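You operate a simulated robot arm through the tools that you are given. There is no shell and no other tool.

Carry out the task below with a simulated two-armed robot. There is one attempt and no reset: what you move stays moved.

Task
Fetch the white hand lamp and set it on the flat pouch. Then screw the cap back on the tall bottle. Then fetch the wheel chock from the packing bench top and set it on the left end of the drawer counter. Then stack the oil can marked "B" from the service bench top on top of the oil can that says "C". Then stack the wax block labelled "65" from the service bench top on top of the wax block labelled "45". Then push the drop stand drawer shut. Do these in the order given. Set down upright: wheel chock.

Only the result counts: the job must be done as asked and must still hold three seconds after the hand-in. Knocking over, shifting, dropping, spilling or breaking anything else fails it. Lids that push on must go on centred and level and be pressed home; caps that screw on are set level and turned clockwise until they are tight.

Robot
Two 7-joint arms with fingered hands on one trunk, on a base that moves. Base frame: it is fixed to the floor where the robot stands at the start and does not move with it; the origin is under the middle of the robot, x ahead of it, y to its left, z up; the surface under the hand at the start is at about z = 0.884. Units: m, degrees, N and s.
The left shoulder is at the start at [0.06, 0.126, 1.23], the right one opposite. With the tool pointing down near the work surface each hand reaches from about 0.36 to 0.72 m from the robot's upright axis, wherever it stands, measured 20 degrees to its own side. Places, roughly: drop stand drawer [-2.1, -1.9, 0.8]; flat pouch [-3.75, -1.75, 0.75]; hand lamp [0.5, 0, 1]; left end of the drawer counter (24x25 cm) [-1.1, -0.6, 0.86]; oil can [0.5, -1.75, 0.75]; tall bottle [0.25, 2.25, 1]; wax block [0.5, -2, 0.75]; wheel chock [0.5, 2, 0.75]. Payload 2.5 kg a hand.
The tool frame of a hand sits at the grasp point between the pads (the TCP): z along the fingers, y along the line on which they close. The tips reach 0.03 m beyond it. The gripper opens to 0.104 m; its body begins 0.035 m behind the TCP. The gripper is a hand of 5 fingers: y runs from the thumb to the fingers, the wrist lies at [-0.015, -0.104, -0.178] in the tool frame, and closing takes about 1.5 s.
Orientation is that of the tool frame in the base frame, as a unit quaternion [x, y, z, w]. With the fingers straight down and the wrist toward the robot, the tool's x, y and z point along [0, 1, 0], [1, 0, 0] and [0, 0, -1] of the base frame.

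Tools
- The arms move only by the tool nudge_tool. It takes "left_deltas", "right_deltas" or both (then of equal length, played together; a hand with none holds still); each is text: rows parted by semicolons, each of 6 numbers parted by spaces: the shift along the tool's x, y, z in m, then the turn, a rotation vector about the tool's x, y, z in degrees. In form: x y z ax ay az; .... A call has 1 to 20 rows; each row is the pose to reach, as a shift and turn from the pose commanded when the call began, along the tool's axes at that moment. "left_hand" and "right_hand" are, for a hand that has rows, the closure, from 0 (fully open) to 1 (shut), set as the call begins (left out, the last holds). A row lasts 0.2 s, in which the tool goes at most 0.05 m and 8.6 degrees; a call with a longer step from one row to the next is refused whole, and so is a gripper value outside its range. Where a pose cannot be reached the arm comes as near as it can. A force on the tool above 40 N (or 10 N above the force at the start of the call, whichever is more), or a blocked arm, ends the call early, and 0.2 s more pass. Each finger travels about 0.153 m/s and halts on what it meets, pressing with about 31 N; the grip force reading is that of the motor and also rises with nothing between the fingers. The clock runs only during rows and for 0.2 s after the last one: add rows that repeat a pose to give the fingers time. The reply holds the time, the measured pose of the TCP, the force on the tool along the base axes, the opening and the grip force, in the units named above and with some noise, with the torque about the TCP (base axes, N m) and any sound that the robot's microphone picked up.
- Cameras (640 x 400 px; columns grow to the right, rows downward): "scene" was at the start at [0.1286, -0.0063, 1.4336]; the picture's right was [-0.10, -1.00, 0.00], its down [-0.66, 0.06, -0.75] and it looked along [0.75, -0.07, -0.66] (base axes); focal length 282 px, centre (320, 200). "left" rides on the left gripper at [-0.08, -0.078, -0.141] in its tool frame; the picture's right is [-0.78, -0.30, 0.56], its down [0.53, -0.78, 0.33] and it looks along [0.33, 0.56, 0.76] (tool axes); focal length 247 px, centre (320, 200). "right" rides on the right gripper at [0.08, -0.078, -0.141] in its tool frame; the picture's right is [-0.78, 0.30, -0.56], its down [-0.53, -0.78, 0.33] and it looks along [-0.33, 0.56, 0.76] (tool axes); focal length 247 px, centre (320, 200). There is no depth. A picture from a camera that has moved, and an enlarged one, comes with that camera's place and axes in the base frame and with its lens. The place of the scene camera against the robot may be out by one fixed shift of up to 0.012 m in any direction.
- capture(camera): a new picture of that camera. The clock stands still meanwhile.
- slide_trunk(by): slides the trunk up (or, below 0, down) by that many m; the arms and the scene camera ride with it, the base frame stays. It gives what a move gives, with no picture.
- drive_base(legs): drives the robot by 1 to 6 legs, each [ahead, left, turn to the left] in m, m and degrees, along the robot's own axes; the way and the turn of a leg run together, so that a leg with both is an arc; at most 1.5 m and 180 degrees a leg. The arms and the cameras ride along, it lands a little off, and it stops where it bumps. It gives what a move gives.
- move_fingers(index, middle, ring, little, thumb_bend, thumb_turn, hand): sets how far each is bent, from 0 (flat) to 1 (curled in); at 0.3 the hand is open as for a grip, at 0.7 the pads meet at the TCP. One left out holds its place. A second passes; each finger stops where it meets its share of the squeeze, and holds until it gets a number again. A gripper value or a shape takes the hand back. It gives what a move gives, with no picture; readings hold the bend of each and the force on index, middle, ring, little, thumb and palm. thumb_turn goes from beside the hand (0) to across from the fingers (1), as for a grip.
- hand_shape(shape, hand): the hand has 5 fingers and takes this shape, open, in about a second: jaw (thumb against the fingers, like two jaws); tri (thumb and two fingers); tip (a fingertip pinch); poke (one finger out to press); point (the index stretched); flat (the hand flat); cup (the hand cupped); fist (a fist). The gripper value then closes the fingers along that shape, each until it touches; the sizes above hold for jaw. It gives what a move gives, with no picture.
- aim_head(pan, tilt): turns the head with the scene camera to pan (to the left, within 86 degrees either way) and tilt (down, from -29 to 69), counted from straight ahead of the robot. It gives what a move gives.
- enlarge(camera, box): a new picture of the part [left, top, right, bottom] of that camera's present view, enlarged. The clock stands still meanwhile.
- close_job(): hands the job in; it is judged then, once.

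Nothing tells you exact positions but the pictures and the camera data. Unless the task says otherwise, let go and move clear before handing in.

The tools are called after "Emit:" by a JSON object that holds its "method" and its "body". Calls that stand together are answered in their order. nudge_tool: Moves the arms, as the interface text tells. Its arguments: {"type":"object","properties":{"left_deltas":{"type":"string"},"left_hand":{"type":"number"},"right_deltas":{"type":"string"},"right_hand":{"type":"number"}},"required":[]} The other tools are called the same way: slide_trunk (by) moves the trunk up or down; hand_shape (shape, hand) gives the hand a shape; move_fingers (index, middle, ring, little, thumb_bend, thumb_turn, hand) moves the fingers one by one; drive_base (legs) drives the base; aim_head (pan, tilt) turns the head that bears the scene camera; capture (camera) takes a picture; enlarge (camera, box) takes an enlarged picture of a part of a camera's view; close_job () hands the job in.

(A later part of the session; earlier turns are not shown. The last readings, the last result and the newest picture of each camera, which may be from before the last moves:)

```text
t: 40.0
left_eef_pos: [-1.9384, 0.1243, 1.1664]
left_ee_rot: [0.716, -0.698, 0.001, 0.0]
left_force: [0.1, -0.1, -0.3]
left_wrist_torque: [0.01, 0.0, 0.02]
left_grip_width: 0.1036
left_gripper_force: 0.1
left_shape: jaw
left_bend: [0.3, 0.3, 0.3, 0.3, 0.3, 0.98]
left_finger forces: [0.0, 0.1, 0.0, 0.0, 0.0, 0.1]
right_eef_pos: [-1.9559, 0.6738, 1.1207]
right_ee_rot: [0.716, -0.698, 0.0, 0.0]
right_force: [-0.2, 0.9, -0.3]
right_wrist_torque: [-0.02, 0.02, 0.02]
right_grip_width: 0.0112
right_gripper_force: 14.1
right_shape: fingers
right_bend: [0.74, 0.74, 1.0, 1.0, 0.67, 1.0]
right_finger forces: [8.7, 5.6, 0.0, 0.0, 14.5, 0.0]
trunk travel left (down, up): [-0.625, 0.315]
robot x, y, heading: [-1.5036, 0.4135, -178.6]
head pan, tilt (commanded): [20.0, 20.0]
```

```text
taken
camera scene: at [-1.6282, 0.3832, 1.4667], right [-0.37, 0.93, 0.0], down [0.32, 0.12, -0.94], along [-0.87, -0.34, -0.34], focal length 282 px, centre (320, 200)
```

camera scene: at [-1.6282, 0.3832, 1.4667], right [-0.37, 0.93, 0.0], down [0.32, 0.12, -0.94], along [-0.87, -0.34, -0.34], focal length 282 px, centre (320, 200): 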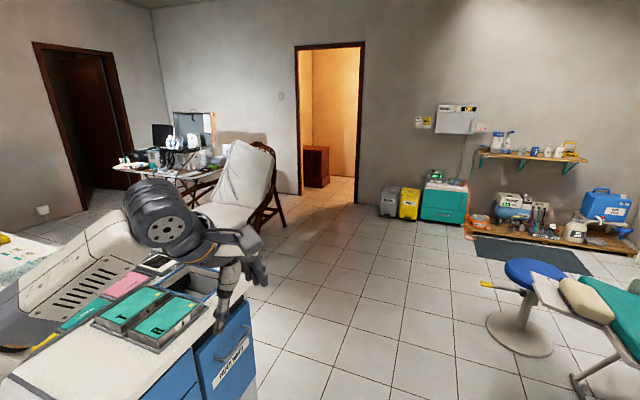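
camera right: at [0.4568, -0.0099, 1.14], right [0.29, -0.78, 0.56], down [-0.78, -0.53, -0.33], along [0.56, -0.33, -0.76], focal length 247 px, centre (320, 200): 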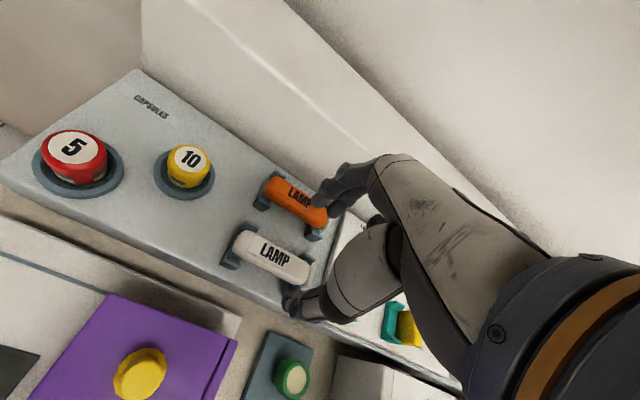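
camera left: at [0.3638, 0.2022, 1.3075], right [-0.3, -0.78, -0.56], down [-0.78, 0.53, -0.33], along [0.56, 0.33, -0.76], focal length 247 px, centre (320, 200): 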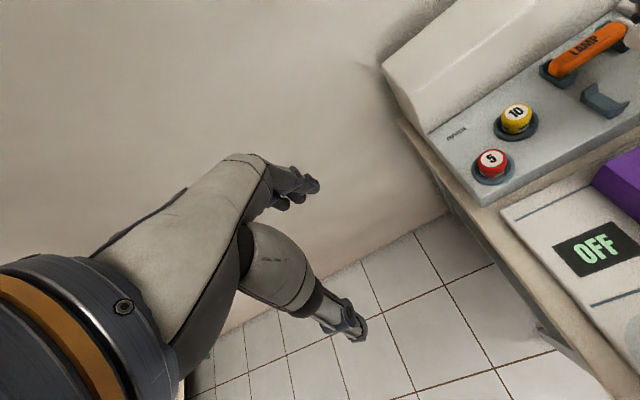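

I see the folding table with clutter and a chair with a white cushion near it. I zoom in on the expected pouch place and check the lamp grip.

Emit:
{"method": "enlarge", "body": {"camera": "scene", "box": [90, 90, 310, 250]}}

Emit:
{"method": "capture", "body": {"camera": "right"}}

Emit:
{"method": "capture", "body": {"camera": "left"}}

```text
2.50 times, centred on (200, 170) of scene
camera zoom: at [-1.6282, 0.3832, 1.4667], right [-0.37, 0.93, 0.0], down [0.32, 0.12, -0.94], along [-0.87, -0.34, -0.34], focal length 706 px, centre (620, 275)
```

zoom: 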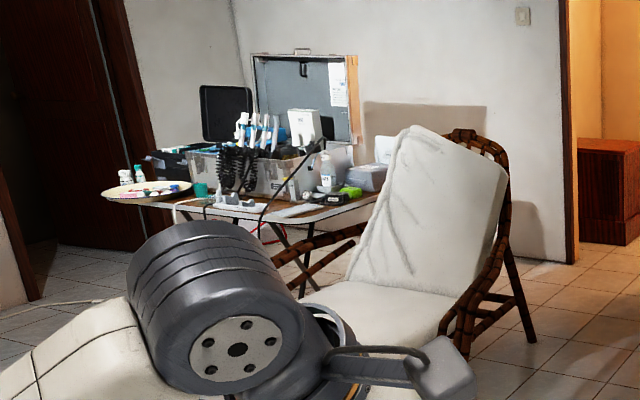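

```text
taken
camera right: at [-1.8772, 0.5962, 1.2611], right [-0.32, 0.77, 0.56], down [0.76, 0.55, -0.33], along [-0.56, 0.32, -0.76], focal length 247 px, centre (320, 200)
```

right: 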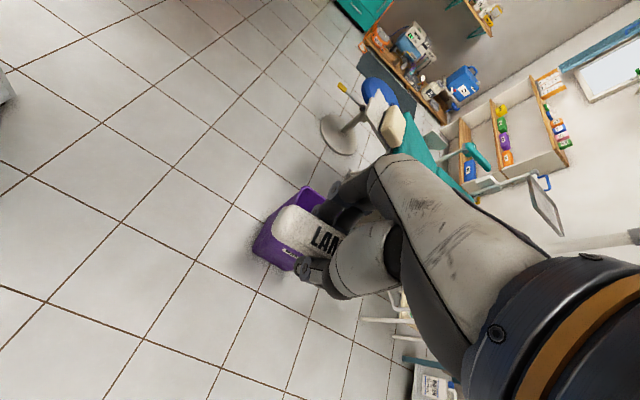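

```text
taken
camera left: at [-1.8639, 0.207, 1.3075], right [0.28, 0.78, -0.56], down [0.79, -0.51, -0.33], along [-0.55, -0.35, -0.76], focal length 247 px, centre (320, 200)
```

left: 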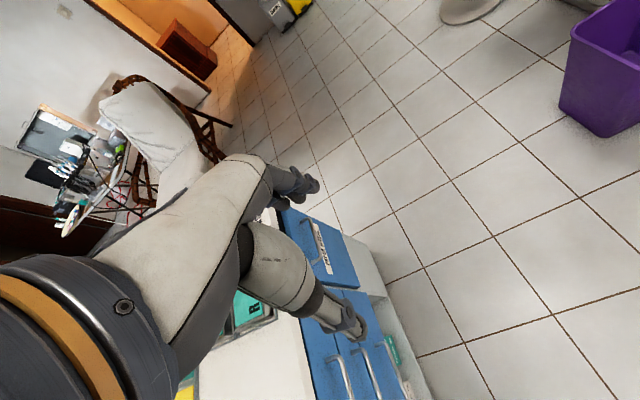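

The lamp is still firmly held; there's a purple bin to the right of my path. I pass between it and the counter, then stop past the counter's end and look toward the table.

Emit:
{"method": "drive_base", "body": {"legs": [[0.6, 0.12, 0], [0.65, 0.0, 0]]}}

Emit:
{"method": "aim_head", "body": {"pan": 50, "tilt": 25}}

Emit:
{"method": "capture", "body": {"camera": "scene"}}

Emit:
{"method": "aim_head", "body": {"pan": 10, "tilt": 25}}

Emit:
{"method": "capture", "body": {"camera": "scene"}}

```text
t: 46.6
left_eef_pos: [-3.1876, -0.0161, 1.1664]
left_ee_rot: [0.712, -0.702, -0.001, 0.001]
left_force: [-0.3, -0.6, 0.8]
left_wrist_torque: [0.01, 0.03, 0.01]
left_grip_width: 0.1037
left_gripper_force: 0.0
left_shape: jaw
left_bend: [0.3, 0.3, 0.3, 0.3, 0.3, 0.98]
left_finger forces: [0.1, 0.0, 0.1, 0.0, 0.1, 0.0]
right_eef_pos: [-3.1955, 0.5353, 1.1205]
right_ee_rot: [0.712, -0.703, 0.0, 0.0]
right_force: [0.0, -0.1, -0.5]
right_wrist_torque: [-0.01, 0.02, 0.02]
right_grip_width: 0.011
right_gripper_force: 15.5
right_shape: fingers
right_bend: [0.74, 0.74, 1.0, 1.0, 0.67, 1.0]
right_finger forces: [8.5, 5.5, 2.4, 0.1, 14.3, 0.2]
trunk travel left (down, up): [-0.625, 0.315]
robot x, y, heading: [-2.7527, 0.273, -179.1]
head pan, tilt (commanded): [20.0, 20.0]
```

```text
t: 47.6
left_eef_pos: [-3.1873, -0.0158, 1.1644]
left_ee_rot: [0.711, -0.703, 0.0, 0.0]
left_force: [-0.2, 0.6, 0.5]
left_wrist_torque: [0.01, 0.02, 0.0]
left_grip_width: 0.1039
left_gripper_force: 0.1
left_shape: jaw
left_bend: [0.3, 0.3, 0.3, 0.3, 0.3, 0.98]
left_finger forces: [0.0, 0.1, 0.0, 0.0, 0.1, 0.1]
right_eef_pos: [-3.1966, 0.5355, 1.1205]
right_ee_rot: [0.712, -0.703, 0.0, 0.0]
right_force: [-0.5, 0.4, -1.0]
right_wrist_torque: [0.0, -0.02, -0.01]
right_grip_width: 0.011
right_gripper_force: 15.4
right_shape: fingers
right_bend: [0.74, 0.74, 1.0, 1.0, 0.67, 1.0]
right_finger forces: [8.5, 5.4, 2.5, 0.1, 14.4, 0.1]
trunk travel left (down, up): [-0.625, 0.315]
robot x, y, heading: [-2.7504, 0.2723, -179.4]
head pan, tilt (commanded): [50.0, 25.0]
```

```text
taken
camera scene: at [-2.844, 0.2019, 1.4586], right [-0.77, 0.63, 0.0], down [0.27, 0.33, -0.91], along [-0.57, -0.7, -0.42], focal length 282 px, centre (320, 200)
```

scene: 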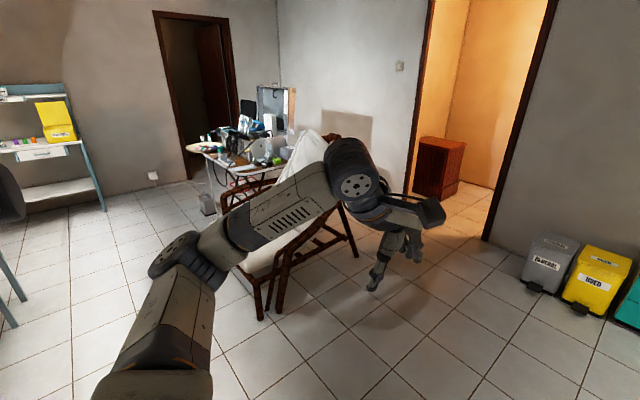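

```text
t: 48.7
left_eef_pos: [-3.1873, -0.0144, 1.1662]
left_ee_rot: [0.712, -0.703, 0.0, 0.001]
left_force: [0.5, 0.4, -0.7]
left_wrist_torque: [0.0, -0.05, 0.02]
left_grip_width: 0.1036
left_gripper_force: 0.1
left_shape: jaw
left_bend: [0.3, 0.3, 0.3, 0.3, 0.3, 0.98]
left_finger forces: [0.0, 0.0, 0.1, 0.0, 0.0, 0.0]
right_eef_pos: [-3.1965, 0.5352, 1.1204]
right_ee_rot: [0.711, -0.703, 0.0, 0.0]
right_force: [-0.4, 0.0, -0.8]
right_wrist_torque: [0.02, 0.01, 0.02]
right_grip_width: 0.0112
right_gripper_force: 15.4
right_shape: fingers
right_bend: [0.74, 0.74, 1.0, 1.0, 0.67, 1.0]
right_finger forces: [8.5, 5.4, 2.5, 0.1, 14.3, 0.0]
trunk travel left (down, up): [-0.625, 0.315]
robot x, y, heading: [-2.7507, 0.2719, -179.2]
head pan, tilt (commanded): [10.0, 25.0]
```

```text
taken
camera scene: at [-2.8761, 0.2559, 1.4586], right [-0.19, 0.98, 0.0], down [0.42, 0.08, -0.91], along [-0.89, -0.17, -0.42], focal length 282 px, centre (320, 200)
```

scene: 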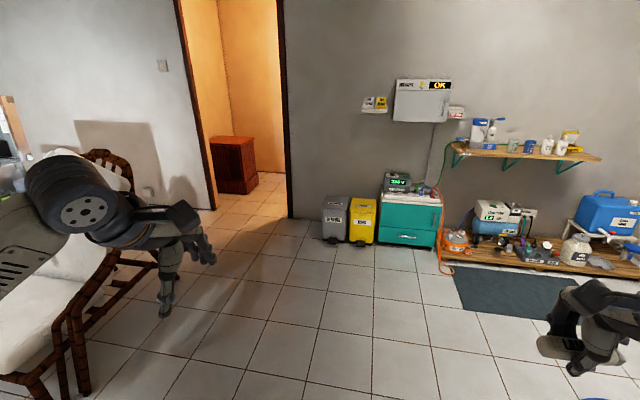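

The chair faces +x with feet around x -3.4 to -4.3, y -1.05, leaving a corridor at x ≈ -2.88 between it and the counter end. I turn to face -y and drive along that corridor.

Emit:
{"method": "drive_base", "body": {"legs": [[0.13, 0, 0], [0, 0, 89], [0.8, 0, 0]]}}

Emit:
{"method": "aim_head", "body": {"pan": -40, "tilt": 30}}

Emit:
{"method": "capture", "body": {"camera": "scene"}}

Emit:
{"method": "aim_head", "body": {"pan": 20, "tilt": 30}}

Emit:
{"method": "capture", "body": {"camera": "scene"}}

```text
t: 57.6
left_eef_pos: [-2.5989, -0.9722, 1.1647]
left_ee_rot: [1.0, 0.001, 0.0, 0.0]
left_force: [0.6, -0.4, -0.5]
left_wrist_torque: [-0.05, 0.01, 0.02]
left_grip_width: 0.1036
left_gripper_force: 0.1
left_shape: jaw
left_bend: [0.3, 0.3, 0.3, 0.3, 0.3, 0.98]
left_finger forces: [0.1, 0.1, 0.0, 0.0, 0.0, 0.0]
right_eef_pos: [-3.1481, -0.9741, 1.1205]
right_ee_rot: [1.0, 0.0, 0.0, 0.0]
right_force: [0.1, 0.2, -0.6]
right_wrist_torque: [-0.02, -0.03, -0.02]
right_grip_width: 0.0105
right_gripper_force: 15.0
right_shape: fingers
right_bend: [0.74, 0.74, 1.0, 1.0, 0.68, 1.0]
right_finger forces: [8.4, 5.3, 2.6, 0.0, 13.8, 0.0]
trunk travel left (down, up): [-0.625, 0.315]
robot x, y, heading: [-2.8829, -0.5305, -89.8]
head pan, tilt (commanded): [10.0, 25.0]
```

```text
t: 58.8
left_eef_pos: [-2.5991, -0.9715, 1.1653]
left_ee_rot: [1.0, 0.001, 0.0, 0.0]
left_force: [-0.4, -0.4, 1.0]
left_wrist_torque: [0.01, -0.04, -0.01]
left_grip_width: 0.1037
left_gripper_force: 0.1
left_shape: jaw
left_bend: [0.3, 0.3, 0.3, 0.3, 0.3, 0.98]
left_finger forces: [0.1, 0.0, 0.0, 0.0, 0.0, 0.0]
right_eef_pos: [-3.1477, -0.9747, 1.1212]
right_ee_rot: [1.0, 0.0, 0.0, -0.001]
right_force: [0.1, 0.5, -1.1]
right_wrist_torque: [-0.02, 0.0, -0.03]
right_grip_width: 0.0102
right_gripper_force: 15.3
right_shape: fingers
right_bend: [0.74, 0.74, 1.0, 1.0, 0.68, 1.0]
right_finger forces: [8.5, 5.3, 2.5, 0.0, 13.8, 0.1]
trunk travel left (down, up): [-0.625, 0.315]
robot x, y, heading: [-2.8826, -0.5269, -90.0]
head pan, tilt (commanded): [-40.0, 30.0]
```

```text
taken
camera scene: at [-2.9343, -0.6394, 1.4506], right [-0.77, 0.64, 0.0], down [0.32, 0.38, -0.87], along [-0.55, -0.67, -0.5], focal length 282 px, centre (320, 200)
```

scene: 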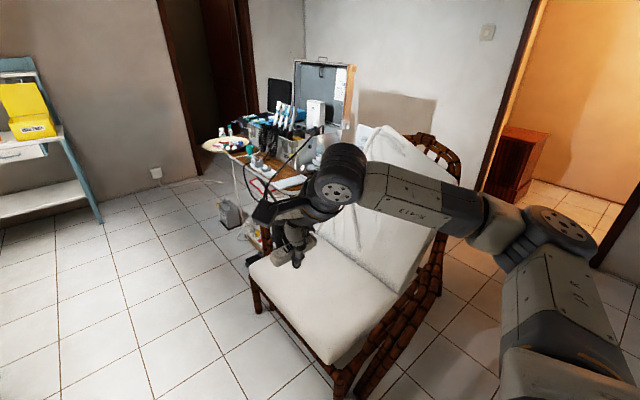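

```text
t: 60.1
left_eef_pos: [-2.5991, -0.9711, 1.1659]
left_ee_rot: [1.0, 0.001, 0.0, 0.0]
left_force: [-0.8, -0.5, 0.3]
left_wrist_torque: [-0.03, 0.01, -0.02]
left_grip_width: 0.1038
left_gripper_force: 0.1
left_shape: jaw
left_bend: [0.3, 0.3, 0.3, 0.3, 0.3, 0.98]
left_finger forces: [0.1, 0.0, 0.0, 0.1, 0.0, 0.1]
right_eef_pos: [-3.1503, -0.9748, 1.1198]
right_ee_rot: [1.0, 0.001, 0.0, 0.0]
right_force: [-0.1, 0.4, -1.2]
right_wrist_torque: [0.03, 0.02, 0.01]
right_grip_width: 0.0105
right_gripper_force: 14.8
right_shape: fingers
right_bend: [0.74, 0.74, 1.0, 1.0, 0.68, 1.0]
right_finger forces: [8.4, 5.3, 2.6, 0.0, 13.8, 0.0]
trunk travel left (down, up): [-0.625, 0.315]
robot x, y, heading: [-2.883, -0.5298, -89.9]
head pan, tilt (commanded): [20.0, 30.0]
```

```text
taken
camera scene: at [-2.8453, -0.6548, 1.4506], right [-0.94, -0.34, 0.0], down [-0.17, 0.47, -0.87], along [0.3, -0.81, -0.5], focal length 282 px, centre (320, 200)
```

scene: 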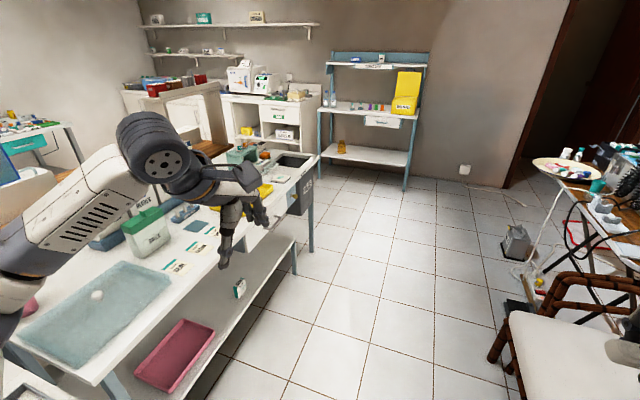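

The chair's front corner is at about (-3.4, -1.83), and the table's near edge runs along x ≈ -3.55. I zoom in on the table top to find the pouch.

Emit:
{"method": "aim_head", "body": {"pan": -38, "tilt": 30}}

Emit:
{"method": "enlarge", "body": {"camera": "scene", "box": [190, 90, 370, 220]}}

```text
t: 61.4
left_eef_pos: [-2.599, -0.9711, 1.1664]
left_ee_rot: [1.0, 0.001, 0.0, 0.0]
left_force: [0.2, 0.2, -0.2]
left_wrist_torque: [0.0, -0.02, 0.01]
left_grip_width: 0.1038
left_gripper_force: 0.1
left_shape: jaw
left_bend: [0.3, 0.3, 0.3, 0.3, 0.3, 0.98]
left_finger forces: [0.0, 0.0, 0.1, 0.0, 0.0, 0.0]
right_eef_pos: [-3.1493, -0.9748, 1.1202]
right_ee_rot: [1.0, 0.001, -0.001, 0.0]
right_force: [-0.4, 0.0, -0.1]
right_wrist_torque: [0.01, 0.03, -0.03]
right_grip_width: 0.0102
right_gripper_force: 14.9
right_shape: fingers
right_bend: [0.74, 0.74, 1.0, 1.0, 0.68, 1.0]
right_finger forces: [8.4, 5.3, 2.5, 0.0, 13.8, 0.1]
trunk travel left (down, up): [-0.625, 0.315]
robot x, y, heading: [-2.8782, -0.5289, -89.6]
head pan, tilt (commanded): [-38.0, 30.0]
```

```text
3.08 times, centred on (280, 155) of scene
camera zoom: at [-2.9318, -0.6413, 1.4506], right [-0.79, 0.61, 0.0], down [0.31, 0.4, -0.87], along [-0.53, -0.68, -0.5], focal length 869 px, centre (443, 338)
```

zoom: 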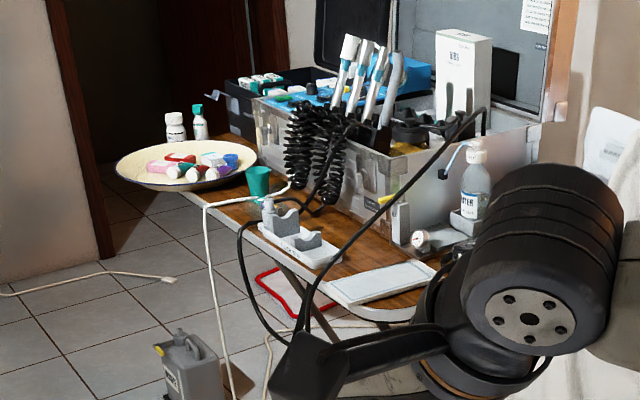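

The flat pouch is the white rectangle near (-3.72, -1.83), long side along x (about 0.19 x 0.09 m). I drive past the chair to the open floor south of it so I can approach diagonally.

Emit:
{"method": "drive_base", "body": {"legs": [[1.0, -0.03, 0], [0.85, 0.0, 0]]}}

Emit:
{"method": "aim_head", "body": {"pan": -80, "tilt": 35}}

Emit:
{"method": "capture", "body": {"camera": "scene"}}

Emit:
{"method": "capture", "body": {"camera": "right"}}

```text
t: 70.6
left_eef_pos: [-2.6222, -2.8136, 1.1657]
left_ee_rot: [1.0, 0.002, 0.0, 0.0]
left_force: [0.0, 0.0, -0.9]
left_wrist_torque: [0.01, -0.02, -0.01]
left_grip_width: 0.1037
left_gripper_force: 0.0
left_shape: jaw
left_bend: [0.3, 0.3, 0.3, 0.3, 0.3, 0.98]
left_finger forces: [0.2, 0.0, 0.1, 0.0, 0.0, 0.1]
right_eef_pos: [-3.1735, -2.8175, 1.1209]
right_ee_rot: [1.0, 0.003, 0.001, 0.0]
right_force: [-0.8, 0.5, -0.5]
right_wrist_torque: [0.01, 0.03, 0.01]
right_grip_width: 0.0099
right_gripper_force: 15.3
right_shape: fingers
right_bend: [0.74, 0.74, 1.0, 1.0, 0.68, 1.0]
right_finger forces: [8.4, 5.2, 2.6, 0.1, 13.7, 0.0]
trunk travel left (down, up): [-0.625, 0.315]
robot x, y, heading: [-2.9056, -2.3735, -89.7]
head pan, tilt (commanded): [-38.0, 30.0]
```

```text
t: 71.7
left_eef_pos: [-2.6227, -2.8135, 1.1665]
left_ee_rot: [1.0, 0.003, -0.001, 0.0]
left_force: [-0.5, -0.2, 0.2]
left_wrist_torque: [-0.01, 0.0, 0.03]
left_grip_width: 0.1037
left_gripper_force: 0.0
left_shape: jaw
left_bend: [0.3, 0.3, 0.3, 0.3, 0.3, 0.98]
left_finger forces: [0.1, 0.1, 0.0, 0.1, 0.1, 0.0]
right_eef_pos: [-3.1722, -2.8166, 1.1205]
right_ee_rot: [1.0, 0.003, 0.0, -0.001]
right_force: [0.6, 0.2, 0.2]
right_wrist_torque: [0.05, -0.03, 0.01]
right_grip_width: 0.0098
right_gripper_force: 14.9
right_shape: fingers
right_bend: [0.74, 0.74, 1.0, 1.0, 0.68, 1.0]
right_finger forces: [8.3, 5.2, 2.7, 0.0, 13.7, 0.1]
trunk travel left (down, up): [-0.625, 0.315]
robot x, y, heading: [-2.907, -2.3724, -89.7]
head pan, tilt (commanded): [-80.0, 35.0]
```

```text
taken
camera scene: at [-2.9874, -2.428, 1.4429], right [-0.18, 0.98, 0.0], down [0.56, 0.1, -0.82], along [-0.81, -0.15, -0.57], focal length 282 px, centre (320, 200)
```

scene: 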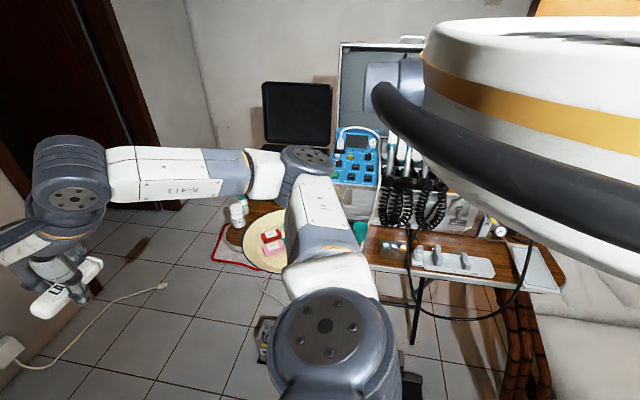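

```text
taken
camera right: at [-3.0945, -2.7393, 1.2612], right [-0.77, -0.3, 0.56], down [-0.54, 0.77, -0.33], along [-0.33, -0.56, -0.76], focal length 247 px, centre (320, 200)
```

right: 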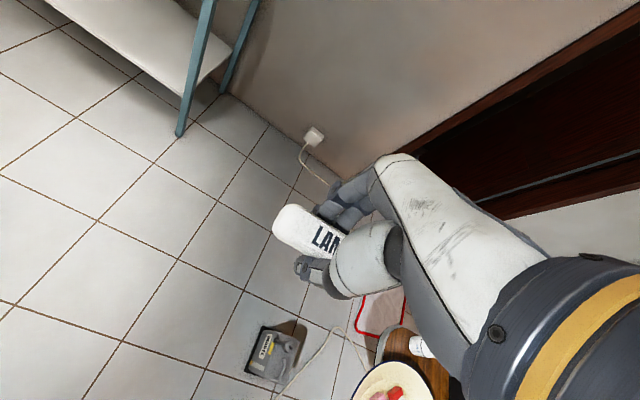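

The pouch centre comes out near (-3.72, -1.86). I turn to face it diagonally, and check my own base footprint by looking down.

Emit:
{"method": "drive_base", "body": {"legs": [[0, 0, -120]]}}

Emit:
{"method": "aim_head", "body": {"pan": 0, "tilt": 68}}

Emit:
{"method": "capture", "body": {"camera": "scene"}}

Emit:
{"method": "aim_head", "body": {"pan": 0, "tilt": 35}}

Emit:
{"method": "capture", "body": {"camera": "scene"}}

```text
t: 77.2
left_eef_pos: [-3.4278, -2.3943, 1.1655]
left_ee_rot: [-0.497, 0.868, 0.001, 0.001]
left_force: [-0.2, 0.1, -0.2]
left_wrist_torque: [0.0, 0.0, 0.02]
left_grip_width: 0.1037
left_gripper_force: 0.2
left_shape: jaw
left_bend: [0.3, 0.3, 0.3, 0.3, 0.3, 0.98]
left_finger forces: [0.0, 0.0, 0.1, 0.0, 0.0, 0.0]
right_eef_pos: [-3.1506, -1.9174, 1.1202]
right_ee_rot: [-0.497, 0.868, 0.0, 0.0]
right_force: [0.6, 0.4, -1.3]
right_wrist_torque: [-0.01, 0.01, 0.01]
right_grip_width: 0.0093
right_gripper_force: 14.6
right_shape: fingers
right_bend: [0.74, 0.74, 1.0, 1.0, 0.68, 1.0]
right_finger forces: [8.2, 5.0, 2.7, 0.1, 13.3, 0.0]
trunk travel left (down, up): [-0.625, 0.315]
robot x, y, heading: [-2.9067, -2.3696, 149.6]
head pan, tilt (commanded): [-80.0, 35.0]
```

```text
t: 78.7
left_eef_pos: [-3.428, -2.3936, 1.1653]
left_ee_rot: [-0.497, 0.868, -0.001, -0.001]
left_force: [-0.1, 0.6, 0.0]
left_wrist_torque: [0.01, 0.0, 0.01]
left_grip_width: 0.1034
left_gripper_force: 0.1
left_shape: jaw
left_bend: [0.3, 0.3, 0.3, 0.3, 0.3, 0.98]
left_finger forces: [0.0, 0.1, 0.0, 0.0, 0.0, 0.0]
right_eef_pos: [-3.1511, -1.9181, 1.1202]
right_ee_rot: [-0.497, 0.868, 0.0, 0.0]
right_force: [0.0, 0.7, -0.7]
right_wrist_torque: [0.01, 0.01, -0.02]
right_grip_width: 0.0095
right_gripper_force: 14.6
right_shape: fingers
right_bend: [0.74, 0.74, 1.0, 1.0, 0.68, 1.0]
right_finger forces: [8.2, 5.1, 2.7, 0.0, 13.2, 0.0]
trunk travel left (down, up): [-0.625, 0.315]
robot x, y, heading: [-2.9058, -2.3705, 149.5]
head pan, tilt (commanded): [0.0, 68.0]
```

```text
taken
camera scene: at [-2.9846, -2.323, 1.3999], right [0.51, 0.86, 0.0], down [0.8, -0.47, -0.37], along [-0.32, 0.19, -0.93], focal length 282 px, centre (320, 200)
```

scene: 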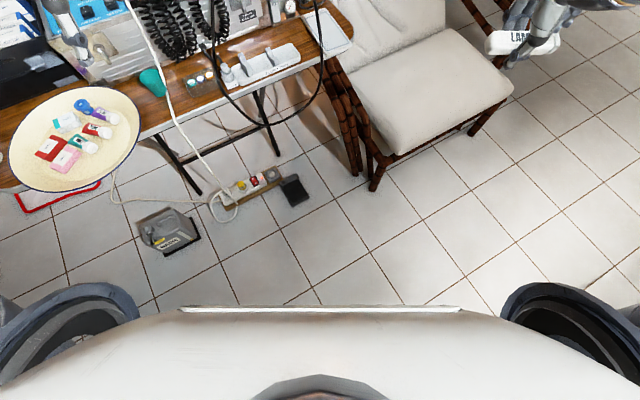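

```text
t: 79.7
left_eef_pos: [-3.4286, -2.3921, 1.1658]
left_ee_rot: [-0.497, 0.868, 0.0, 0.001]
left_force: [0.0, -0.4, 0.1]
left_wrist_torque: [-0.02, 0.0, -0.01]
left_grip_width: 0.1037
left_gripper_force: 0.1
left_shape: jaw
left_bend: [0.3, 0.3, 0.3, 0.3, 0.3, 0.98]
left_finger forces: [0.1, 0.0, 0.1, 0.0, 0.0, 0.0]
right_eef_pos: [-3.1513, -1.9183, 1.1211]
right_ee_rot: [-0.496, 0.868, 0.0, -0.001]
right_force: [0.4, 0.2, 0.1]
right_wrist_torque: [-0.02, 0.03, 0.0]
right_grip_width: 0.0092
right_gripper_force: 14.7
right_shape: fingers
right_bend: [0.74, 0.74, 1.0, 1.0, 0.68, 1.0]
right_finger forces: [8.2, 5.0, 2.7, 0.1, 13.3, 0.0]
trunk travel left (down, up): [-0.625, 0.315]
robot x, y, heading: [-2.9032, -2.3764, 149.5]
head pan, tilt (commanded): [0.0, 35.0]
```

```text
taken
camera scene: at [-3.0115, -2.3074, 1.4428], right [0.51, 0.86, 0.0], down [0.5, -0.29, -0.82], along [-0.71, 0.41, -0.57], focal length 282 px, centre (320, 200)
```

scene: 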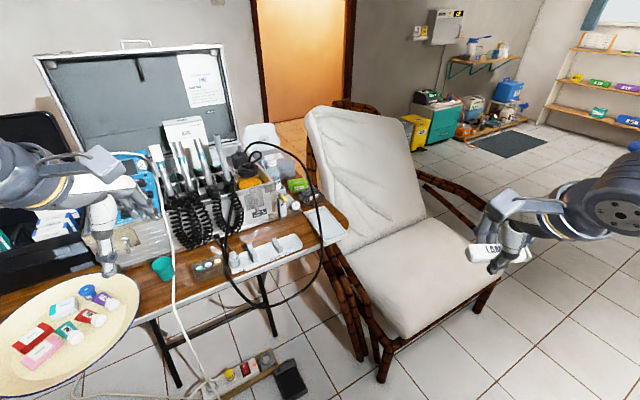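

The path to the table is clear and the table edge is at x ≈ -3.62. I tuck in the left hand, then drive 0.33 m ahead toward the pouch.

Emit:
{"method": "nudge_tool", "body": {"left_deltas": "0.03 -0.03 -0.02 0 0 0; 0.05 -0.06 -0.04 0 0 0; 0.08 -0.09 -0.06 0 0 0; 0.1 -0.12 -0.08 0 0 0"}}

Emit:
{"method": "drive_base", "body": {"legs": [[0.33, 0, 0]]}}

Emit:
{"method": "capture", "body": {"camera": "scene"}}

Emit:
{"method": "capture", "body": {"camera": "right"}}

```text
t: 80.7
left_eef_pos: [-3.3747, -2.5406, 1.2466]
left_ee_rot: [-0.498, 0.867, 0.001, -0.001]
left_force: [-0.1, 0.3, 0.6]
left_wrist_torque: [0.02, -0.03, -0.03]
left_grip_width: 0.1038
left_gripper_force: 0.1
left_shape: jaw
left_bend: [0.3, 0.3, 0.3, 0.3, 0.3, 0.98]
left_finger forces: [0.0, 0.0, 0.0, 0.0, 0.1, 0.0]
right_eef_pos: [-3.1514, -1.9182, 1.1203]
right_ee_rot: [-0.497, 0.868, 0.0, 0.0]
right_force: [0.0, -0.1, -0.3]
right_wrist_torque: [0.0, 0.02, 0.02]
right_grip_width: 0.0092
right_gripper_force: 14.2
right_shape: fingers
right_bend: [0.74, 0.74, 1.0, 1.0, 0.68, 1.0]
right_finger forces: [8.2, 5.1, 2.7, 0.0, 13.3, 0.0]
trunk travel left (down, up): [-0.625, 0.315]
robot x, y, heading: [-2.9069, -2.3745, 149.6]
head pan, tilt (commanded): [0.0, 35.0]
```

```text
t: 82.8
left_eef_pos: [-3.6616, -2.372, 1.247]
left_ee_rot: [-0.496, 0.868, 0.001, 0.001]
left_force: [0.4, -0.1, 0.0]
left_wrist_torque: [0.03, 0.0, -0.01]
left_grip_width: 0.1038
left_gripper_force: 0.1
left_shape: jaw
left_bend: [0.3, 0.3, 0.3, 0.3, 0.3, 0.98]
left_finger forces: [0.0, 0.1, 0.0, 0.0, 0.0, 0.0]
right_eef_pos: [-3.4367, -1.7497, 1.1201]
right_ee_rot: [-0.496, 0.868, 0.0, 0.0]
right_force: [-1.4, -0.5, 0.1]
right_wrist_torque: [-0.03, 0.01, -0.04]
right_grip_width: 0.0093
right_gripper_force: 14.8
right_shape: fingers
right_bend: [0.74, 0.74, 1.0, 1.0, 0.68, 1.0]
right_finger forces: [8.2, 5.0, 2.7, 0.0, 13.2, 0.0]
trunk travel left (down, up): [-0.625, 0.315]
robot x, y, heading: [-3.1923, -2.2086, 149.5]
head pan, tilt (commanded): [0.0, 35.0]
```

```text
taken
camera scene: at [-3.2983, -2.1389, 1.4428], right [0.51, 0.86, 0.0], down [0.49, -0.29, -0.82], along [-0.71, 0.41, -0.57], focal length 282 px, centre (320, 200)
```

scene: 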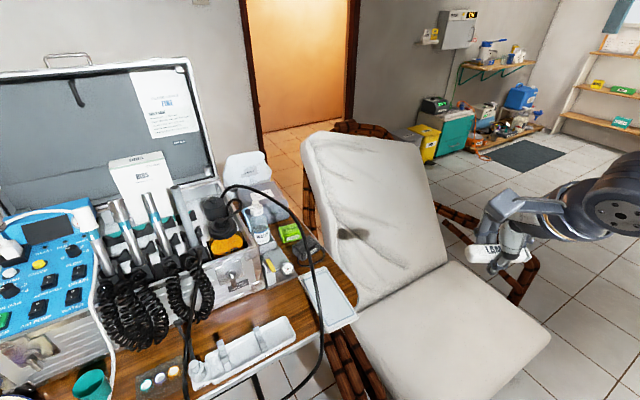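

```text
taken
camera right: at [-3.4127, -1.8577, 1.2611], right [0.14, 0.82, 0.56], down [0.94, 0.07, -0.33], along [-0.31, 0.57, -0.76], focal length 247 px, centre (320, 200)
```

right: 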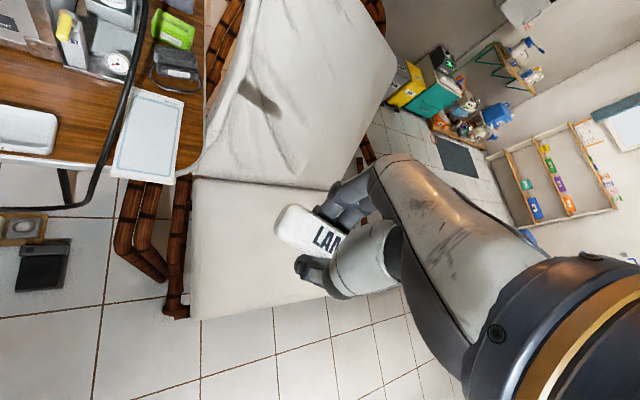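

Both cameras agree: pouch centre ≈ (-3.723, -1.866), long axis along x. I check how the lamp sits in the hand before lowering.

Emit:
{"method": "enlarge", "body": {"camera": "scene", "box": [430, 170, 590, 290]}}

Emit:
{"method": "enlarge", "body": {"camera": "right", "box": [240, 160, 400, 300]}}

Emit:
{"method": "capture", "body": {"camera": "left"}}

```text
3.33 times, centred on (510, 230) of scene
camera zoom: at [-3.2983, -2.1389, 1.4428], right [0.51, 0.86, 0.0], down [0.49, -0.29, -0.82], along [-0.71, 0.41, -0.57], focal length 941 px, centre (-313, 100)
```

zoom: 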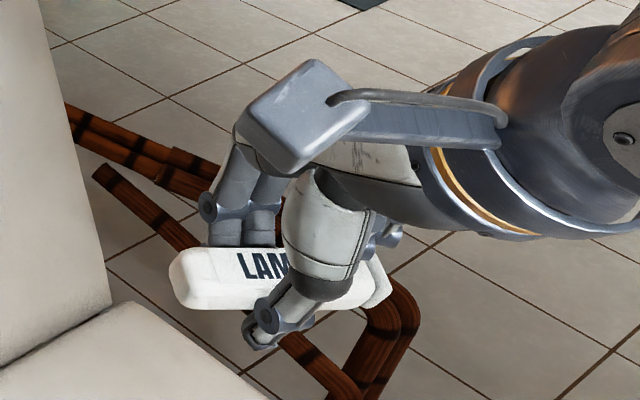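

```text
2.86 times, centred on (320, 230) of right
camera zoom: at [-3.4127, -1.8577, 1.2611], right [0.14, 0.82, 0.56], down [0.94, 0.07, -0.33], along [-0.31, 0.57, -0.76], focal length 706 px, centre (320, 114)
```

zoom: 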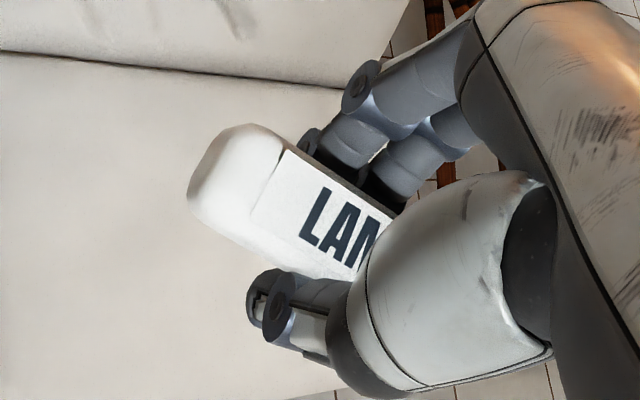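

```text
taken
camera left: at [-3.5541, -2.3418, 1.3883], right [0.65, 0.52, -0.56], down [0.4, -0.85, -0.33], along [-0.65, -0.01, -0.76], focal length 247 px, centre (320, 200)
```

left: 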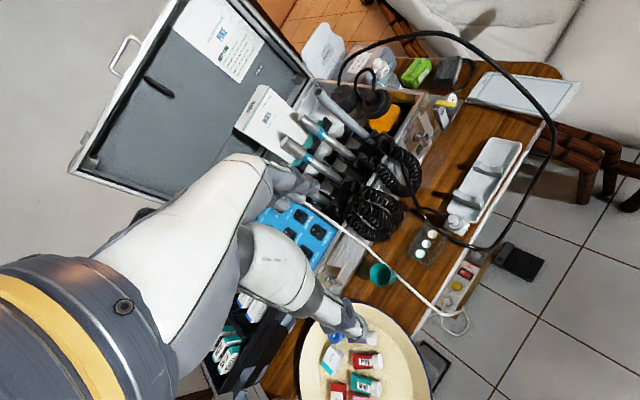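

A black hose loops in the air close to the pouch's left edge, so I look at it closely from each camera to locate it in 3D.

Emit:
{"method": "enlarge", "body": {"camera": "left", "box": [380, 20, 600, 260]}}

Emit:
{"method": "enlarge", "body": {"camera": "right", "box": [0, 0, 240, 240]}}

Emit:
{"method": "enlarge", "body": {"camera": "scene", "box": [180, 160, 400, 400]}}

```text
1.67 times, centred on (490, 140) of left
camera zoom: at [-3.5541, -2.3418, 1.3883], right [0.65, 0.52, -0.56], down [0.4, -0.85, -0.33], along [-0.65, -0.01, -0.76], focal length 412 px, centre (37, 300)
```

zoom: 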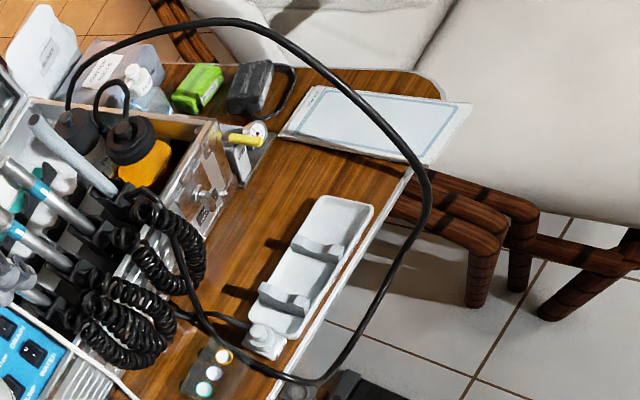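

```text
1.67 times, centred on (120, 120) of right
camera zoom: at [-3.4127, -1.8577, 1.2611], right [0.14, 0.82, 0.56], down [0.94, 0.07, -0.33], along [-0.31, 0.57, -0.76], focal length 412 px, centre (653, 333)
```

zoom: 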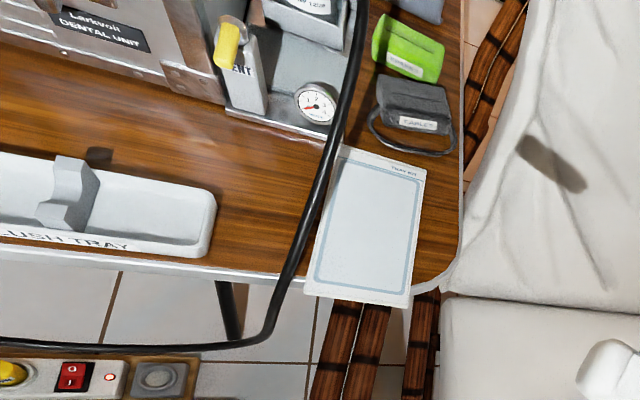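

```text
1.67 times, centred on (290, 280) of scene
camera zoom: at [-3.2983, -2.1389, 1.4428], right [0.51, 0.86, 0.0], down [0.49, -0.29, -0.82], along [-0.71, 0.41, -0.57], focal length 471 px, centre (370, 67)
```

zoom: 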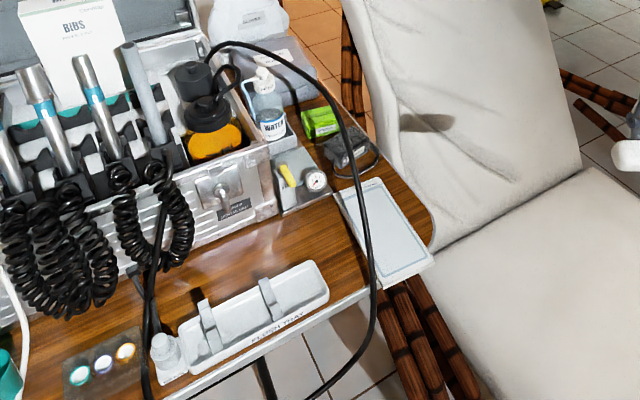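

I read the label on the white flat item to be sure it is the pouch.

Emit:
{"method": "enlarge", "body": {"camera": "right", "box": [100, 20, 190, 200]}}

Emit:
{"method": "enlarge", "body": {"camera": "right", "box": [130, 75, 190, 115]}}

Emit:
{"method": "enlarge", "body": {"camera": "left", "box": [460, 60, 590, 120]}}

```text
2.22 times, centred on (145, 110) of right
camera zoom: at [-3.4127, -1.8577, 1.2611], right [0.14, 0.82, 0.56], down [0.94, 0.07, -0.33], along [-0.31, 0.57, -0.76], focal length 549 px, centre (709, 400)
```

zoom: 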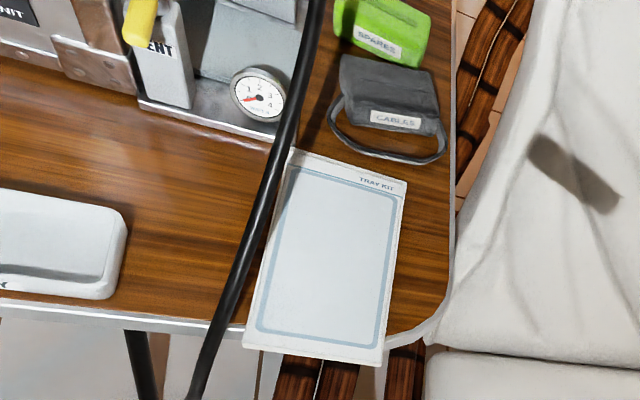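

```text
10.00 times, centred on (160, 95) of right
camera zoom: at [-3.4127, -1.8577, 1.2611], right [0.14, 0.82, 0.56], down [0.94, 0.07, -0.33], along [-0.31, 0.57, -0.76], focal length 2470 px, centre (1920, 1250)
```

zoom: 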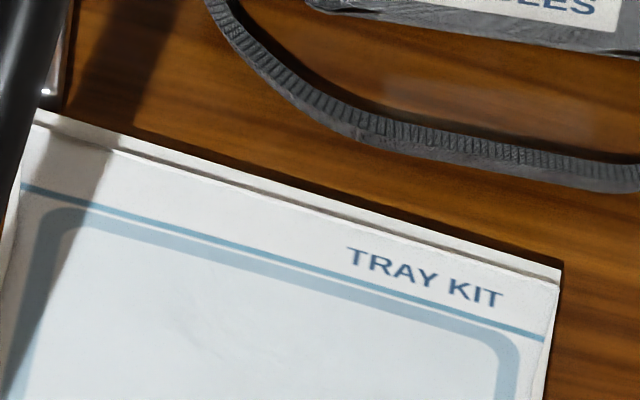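

```text
4.92 times, centred on (525, 90) of left
camera zoom: at [-3.5541, -2.3418, 1.3883], right [0.65, 0.52, -0.56], down [0.4, -0.85, -0.33], along [-0.65, -0.01, -0.76], focal length 1216 px, centre (-689, 742)
```

zoom: 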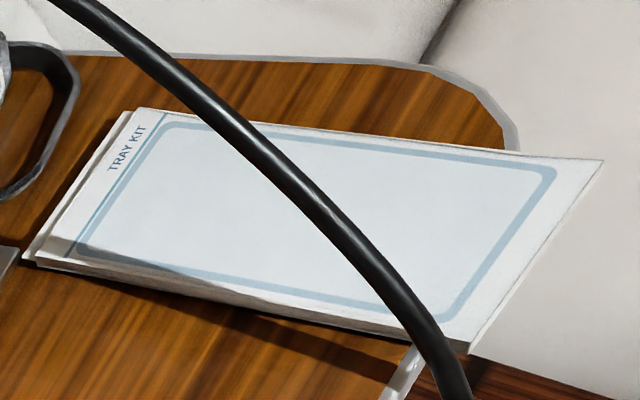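

The item reads "TRAY KIT" – a sterile pouch, so this is the flat pouch. The hose arcs from about (-3.80, -1.89, 0.87) to (-3.67, -1.93, 0.77) over its left edge, so I'll set the lamp on the right half. I lower the trunk a bit with the left hand lifted, then hover the right hand above the pouch.

Emit:
{"method": "nudge_tool", "body": {"left_deltas": "0 0 -0.04 0 0 0; 0.01 -0.01 -0.08 0 0 0; 0.02 -0.02 -0.1 0 0 0"}}

Emit:
{"method": "slide_trunk", "body": {"by": -0.1}}

```text
t: 83.7
left_eef_pos: [-3.6614, -2.3913, 1.3292]
left_ee_rot: [-0.474, 0.88, 0.019, 0.035]
left_force: [-0.4, -0.4, 0.0]
left_wrist_torque: [0.03, 0.01, 0.0]
left_grip_width: 0.1038
left_gripper_force: 0.1
left_shape: jaw
left_bend: [0.3, 0.3, 0.3, 0.3, 0.3, 0.98]
left_finger forces: [0.1, 0.0, 0.0, 0.0, 0.0, 0.2]
right_eef_pos: [-3.4367, -1.7503, 1.1215]
right_ee_rot: [-0.496, 0.868, -0.001, 0.0]
right_force: [0.2, -0.6, -1.3]
right_wrist_torque: [-0.01, -0.03, -0.02]
right_grip_width: 0.0092
right_gripper_force: 15.3
right_shape: fingers
right_bend: [0.74, 0.74, 1.0, 1.0, 0.68, 1.0]
right_finger forces: [8.1, 4.9, 2.7, 0.0, 13.3, 0.1]
trunk travel left (down, up): [-0.625, 0.315]
robot x, y, heading: [-3.1919, -2.2057, 149.7]
head pan, tilt (commanded): [0.0, 35.0]
```

```text
t: 85.0
left_eef_pos: [-3.6618, -2.3921, 1.2281]
left_ee_rot: [-0.476, 0.879, 0.017, 0.038]
left_force: [-0.7, 0.2, 0.0]
left_wrist_torque: [0.01, 0.01, 0.04]
left_grip_width: 0.1038
left_gripper_force: 0.2
left_shape: jaw
left_bend: [0.3, 0.3, 0.3, 0.3, 0.3, 0.98]
left_finger forces: [0.1, 0.0, 0.0, 0.1, 0.0, 0.1]
right_eef_pos: [-3.4369, -1.7493, 1.0213]
right_ee_rot: [-0.497, 0.868, 0.0, -0.001]
right_force: [-0.3, -0.6, -0.5]
right_wrist_torque: [-0.03, 0.0, 0.02]
right_grip_width: 0.009
right_gripper_force: 14.8
right_shape: fingers
right_bend: [0.74, 0.74, 1.0, 1.0, 0.68, 1.0]
right_finger forces: [8.1, 5.0, 2.8, 0.0, 13.2, 0.0]
trunk travel left (down, up): [-0.525, 0.415]
robot x, y, heading: [-3.1932, -2.208, 149.5]
head pan, tilt (commanded): [0.0, 35.0]
```

I move the lamp above the pouch at z ≈ 0.97 first and check views.

Emit:
{"method": "nudge_tool", "body": {"right_deltas": "0.03 0.02 0 0 0 0; 0.06 0.05 0 0 0 0; 0.09 0.075 0 0 0 0; 0.12 0.1 0 0 0 0; 0.15 0.125 0 0 0 0; 0.18 0.15 0 0 0 0; 0.21 0.175 0.01 0 0 0; 0.235 0.195 0.03 0 0 0; 0.25 0.207 0.05 0 0 0; 0.25 0.207 0.05 0 0 0"}}

Emit:
{"method": "capture", "body": {"camera": "scene"}}

Emit:
{"method": "capture", "body": {"camera": "right"}}

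Emit:
{"method": "capture", "body": {"camera": "left"}}

```text
t: 87.2
left_eef_pos: [-3.6604, -2.3915, 1.2281]
left_ee_rot: [-0.476, 0.879, 0.017, 0.035]
left_force: [-0.2, -0.2, -0.1]
left_wrist_torque: [0.03, 0.0, -0.02]
left_grip_width: 0.104
left_gripper_force: 0.0
left_shape: jaw
left_bend: [0.3, 0.3, 0.3, 0.3, 0.3, 0.98]
left_finger forces: [0.0, 0.0, 0.1, 0.0, 0.0, 0.0]
right_eef_pos: [-3.7446, -1.8594, 0.9693]
right_ee_rot: [-0.497, 0.868, 0.0, -0.001]
right_force: [0.2, 0.0, -1.7]
right_wrist_torque: [-0.03, 0.02, 0.02]
right_grip_width: 0.0089
right_gripper_force: 14.6
right_shape: fingers
right_bend: [0.74, 0.74, 1.0, 1.0, 0.68, 1.0]
right_finger forces: [8.1, 4.9, 2.9, 0.0, 13.2, 0.1]
trunk travel left (down, up): [-0.525, 0.415]
robot x, y, heading: [-3.1915, -2.2071, 149.4]
head pan, tilt (commanded): [0.0, 35.0]
```

```text
taken
camera scene: at [-3.2977, -2.1391, 1.3429], right [0.51, 0.86, 0.0], down [0.49, -0.29, -0.82], along [-0.71, 0.41, -0.57], focal length 282 px, centre (320, 200)
```

scene: 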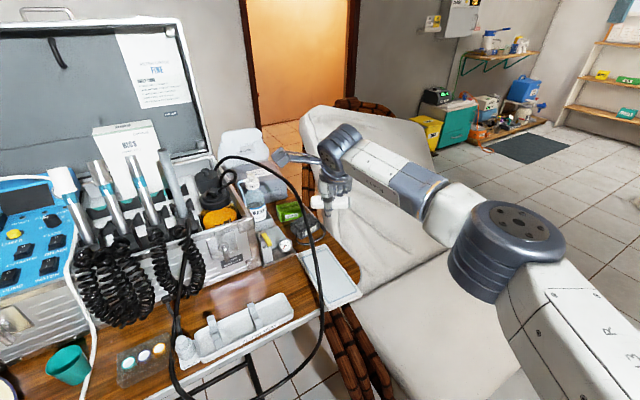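

```text
taken
camera right: at [-3.7181, -1.9685, 1.1106], right [0.14, 0.82, 0.56], down [0.94, 0.07, -0.33], along [-0.31, 0.57, -0.76], focal length 247 px, centre (320, 200)
```

right: 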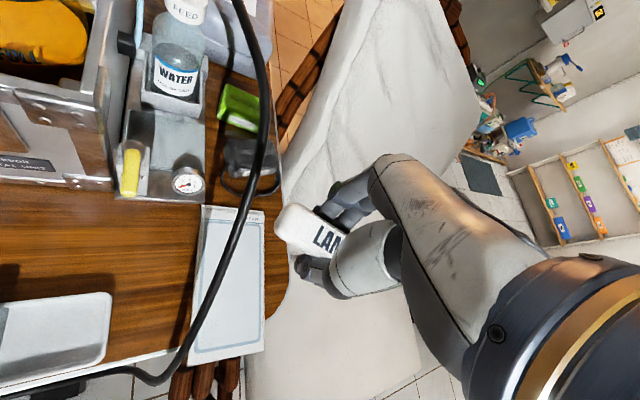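

```text
taken
camera left: at [-3.56, -2.3759, 1.376], right [0.7, 0.52, -0.49], down [0.37, -0.85, -0.37], along [-0.61, 0.08, -0.79], focal length 247 px, centre (320, 200)
```

left: 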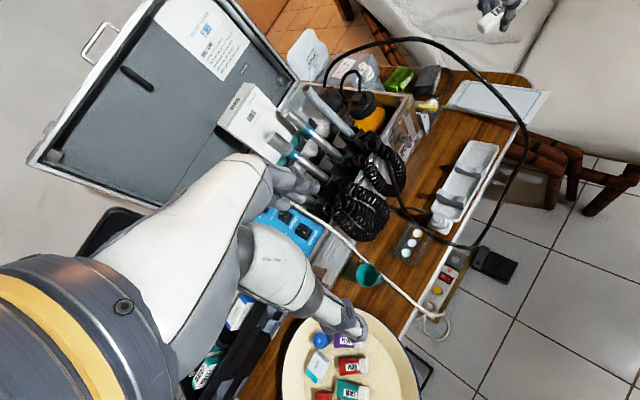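

I measure the lamp's offset in the hand with close-ups.

Emit:
{"method": "enlarge", "body": {"camera": "scene", "box": [270, 140, 390, 240]}}

Emit:
{"method": "enlarge", "body": {"camera": "right", "box": [180, 180, 360, 380]}}

Emit:
{"method": "enlarge", "body": {"camera": "left", "box": [420, 0, 580, 120]}}

```text
4.00 times, centred on (330, 190) of scene
camera zoom: at [-3.2977, -2.1391, 1.3429], right [0.51, 0.86, 0.0], down [0.49, -0.29, -0.82], along [-0.71, 0.41, -0.57], focal length 1130 px, centre (280, 240)
```

zoom: 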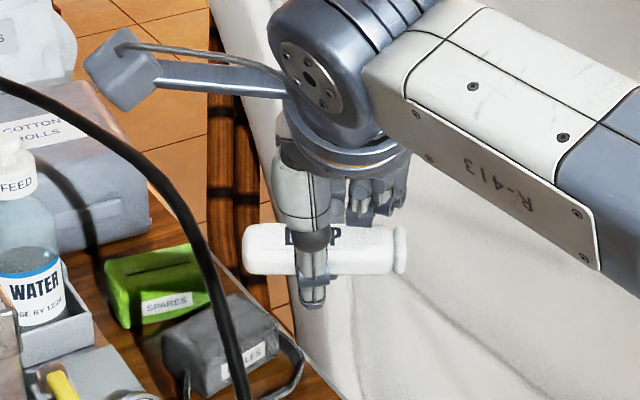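

```text
2.00 times, centred on (270, 280) of right
camera zoom: at [-3.7181, -1.9685, 1.1106], right [0.14, 0.82, 0.56], down [0.94, 0.07, -0.33], along [-0.31, 0.57, -0.76], focal length 494 px, centre (420, 40)
```

zoom: 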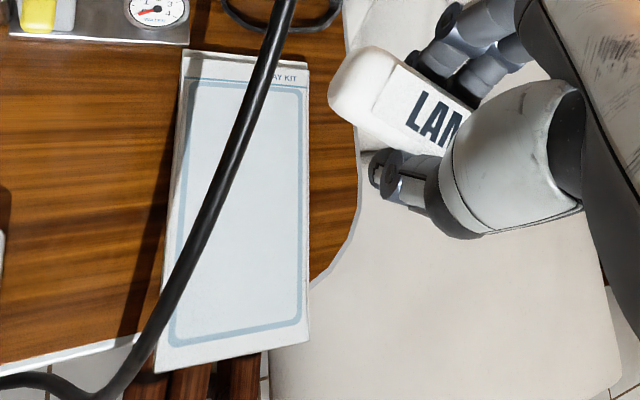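

```text
3.33 times, centred on (500, 60) of left
camera zoom: at [-3.56, -2.3759, 1.376], right [0.7, 0.52, -0.49], down [0.37, -0.85, -0.37], along [-0.61, 0.08, -0.79], focal length 823 px, centre (-280, 667)
```

zoom: 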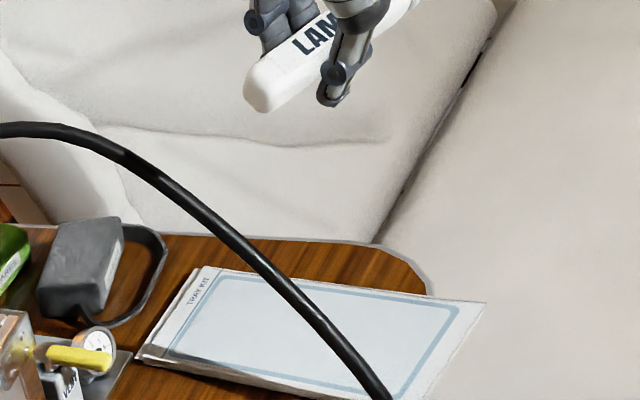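

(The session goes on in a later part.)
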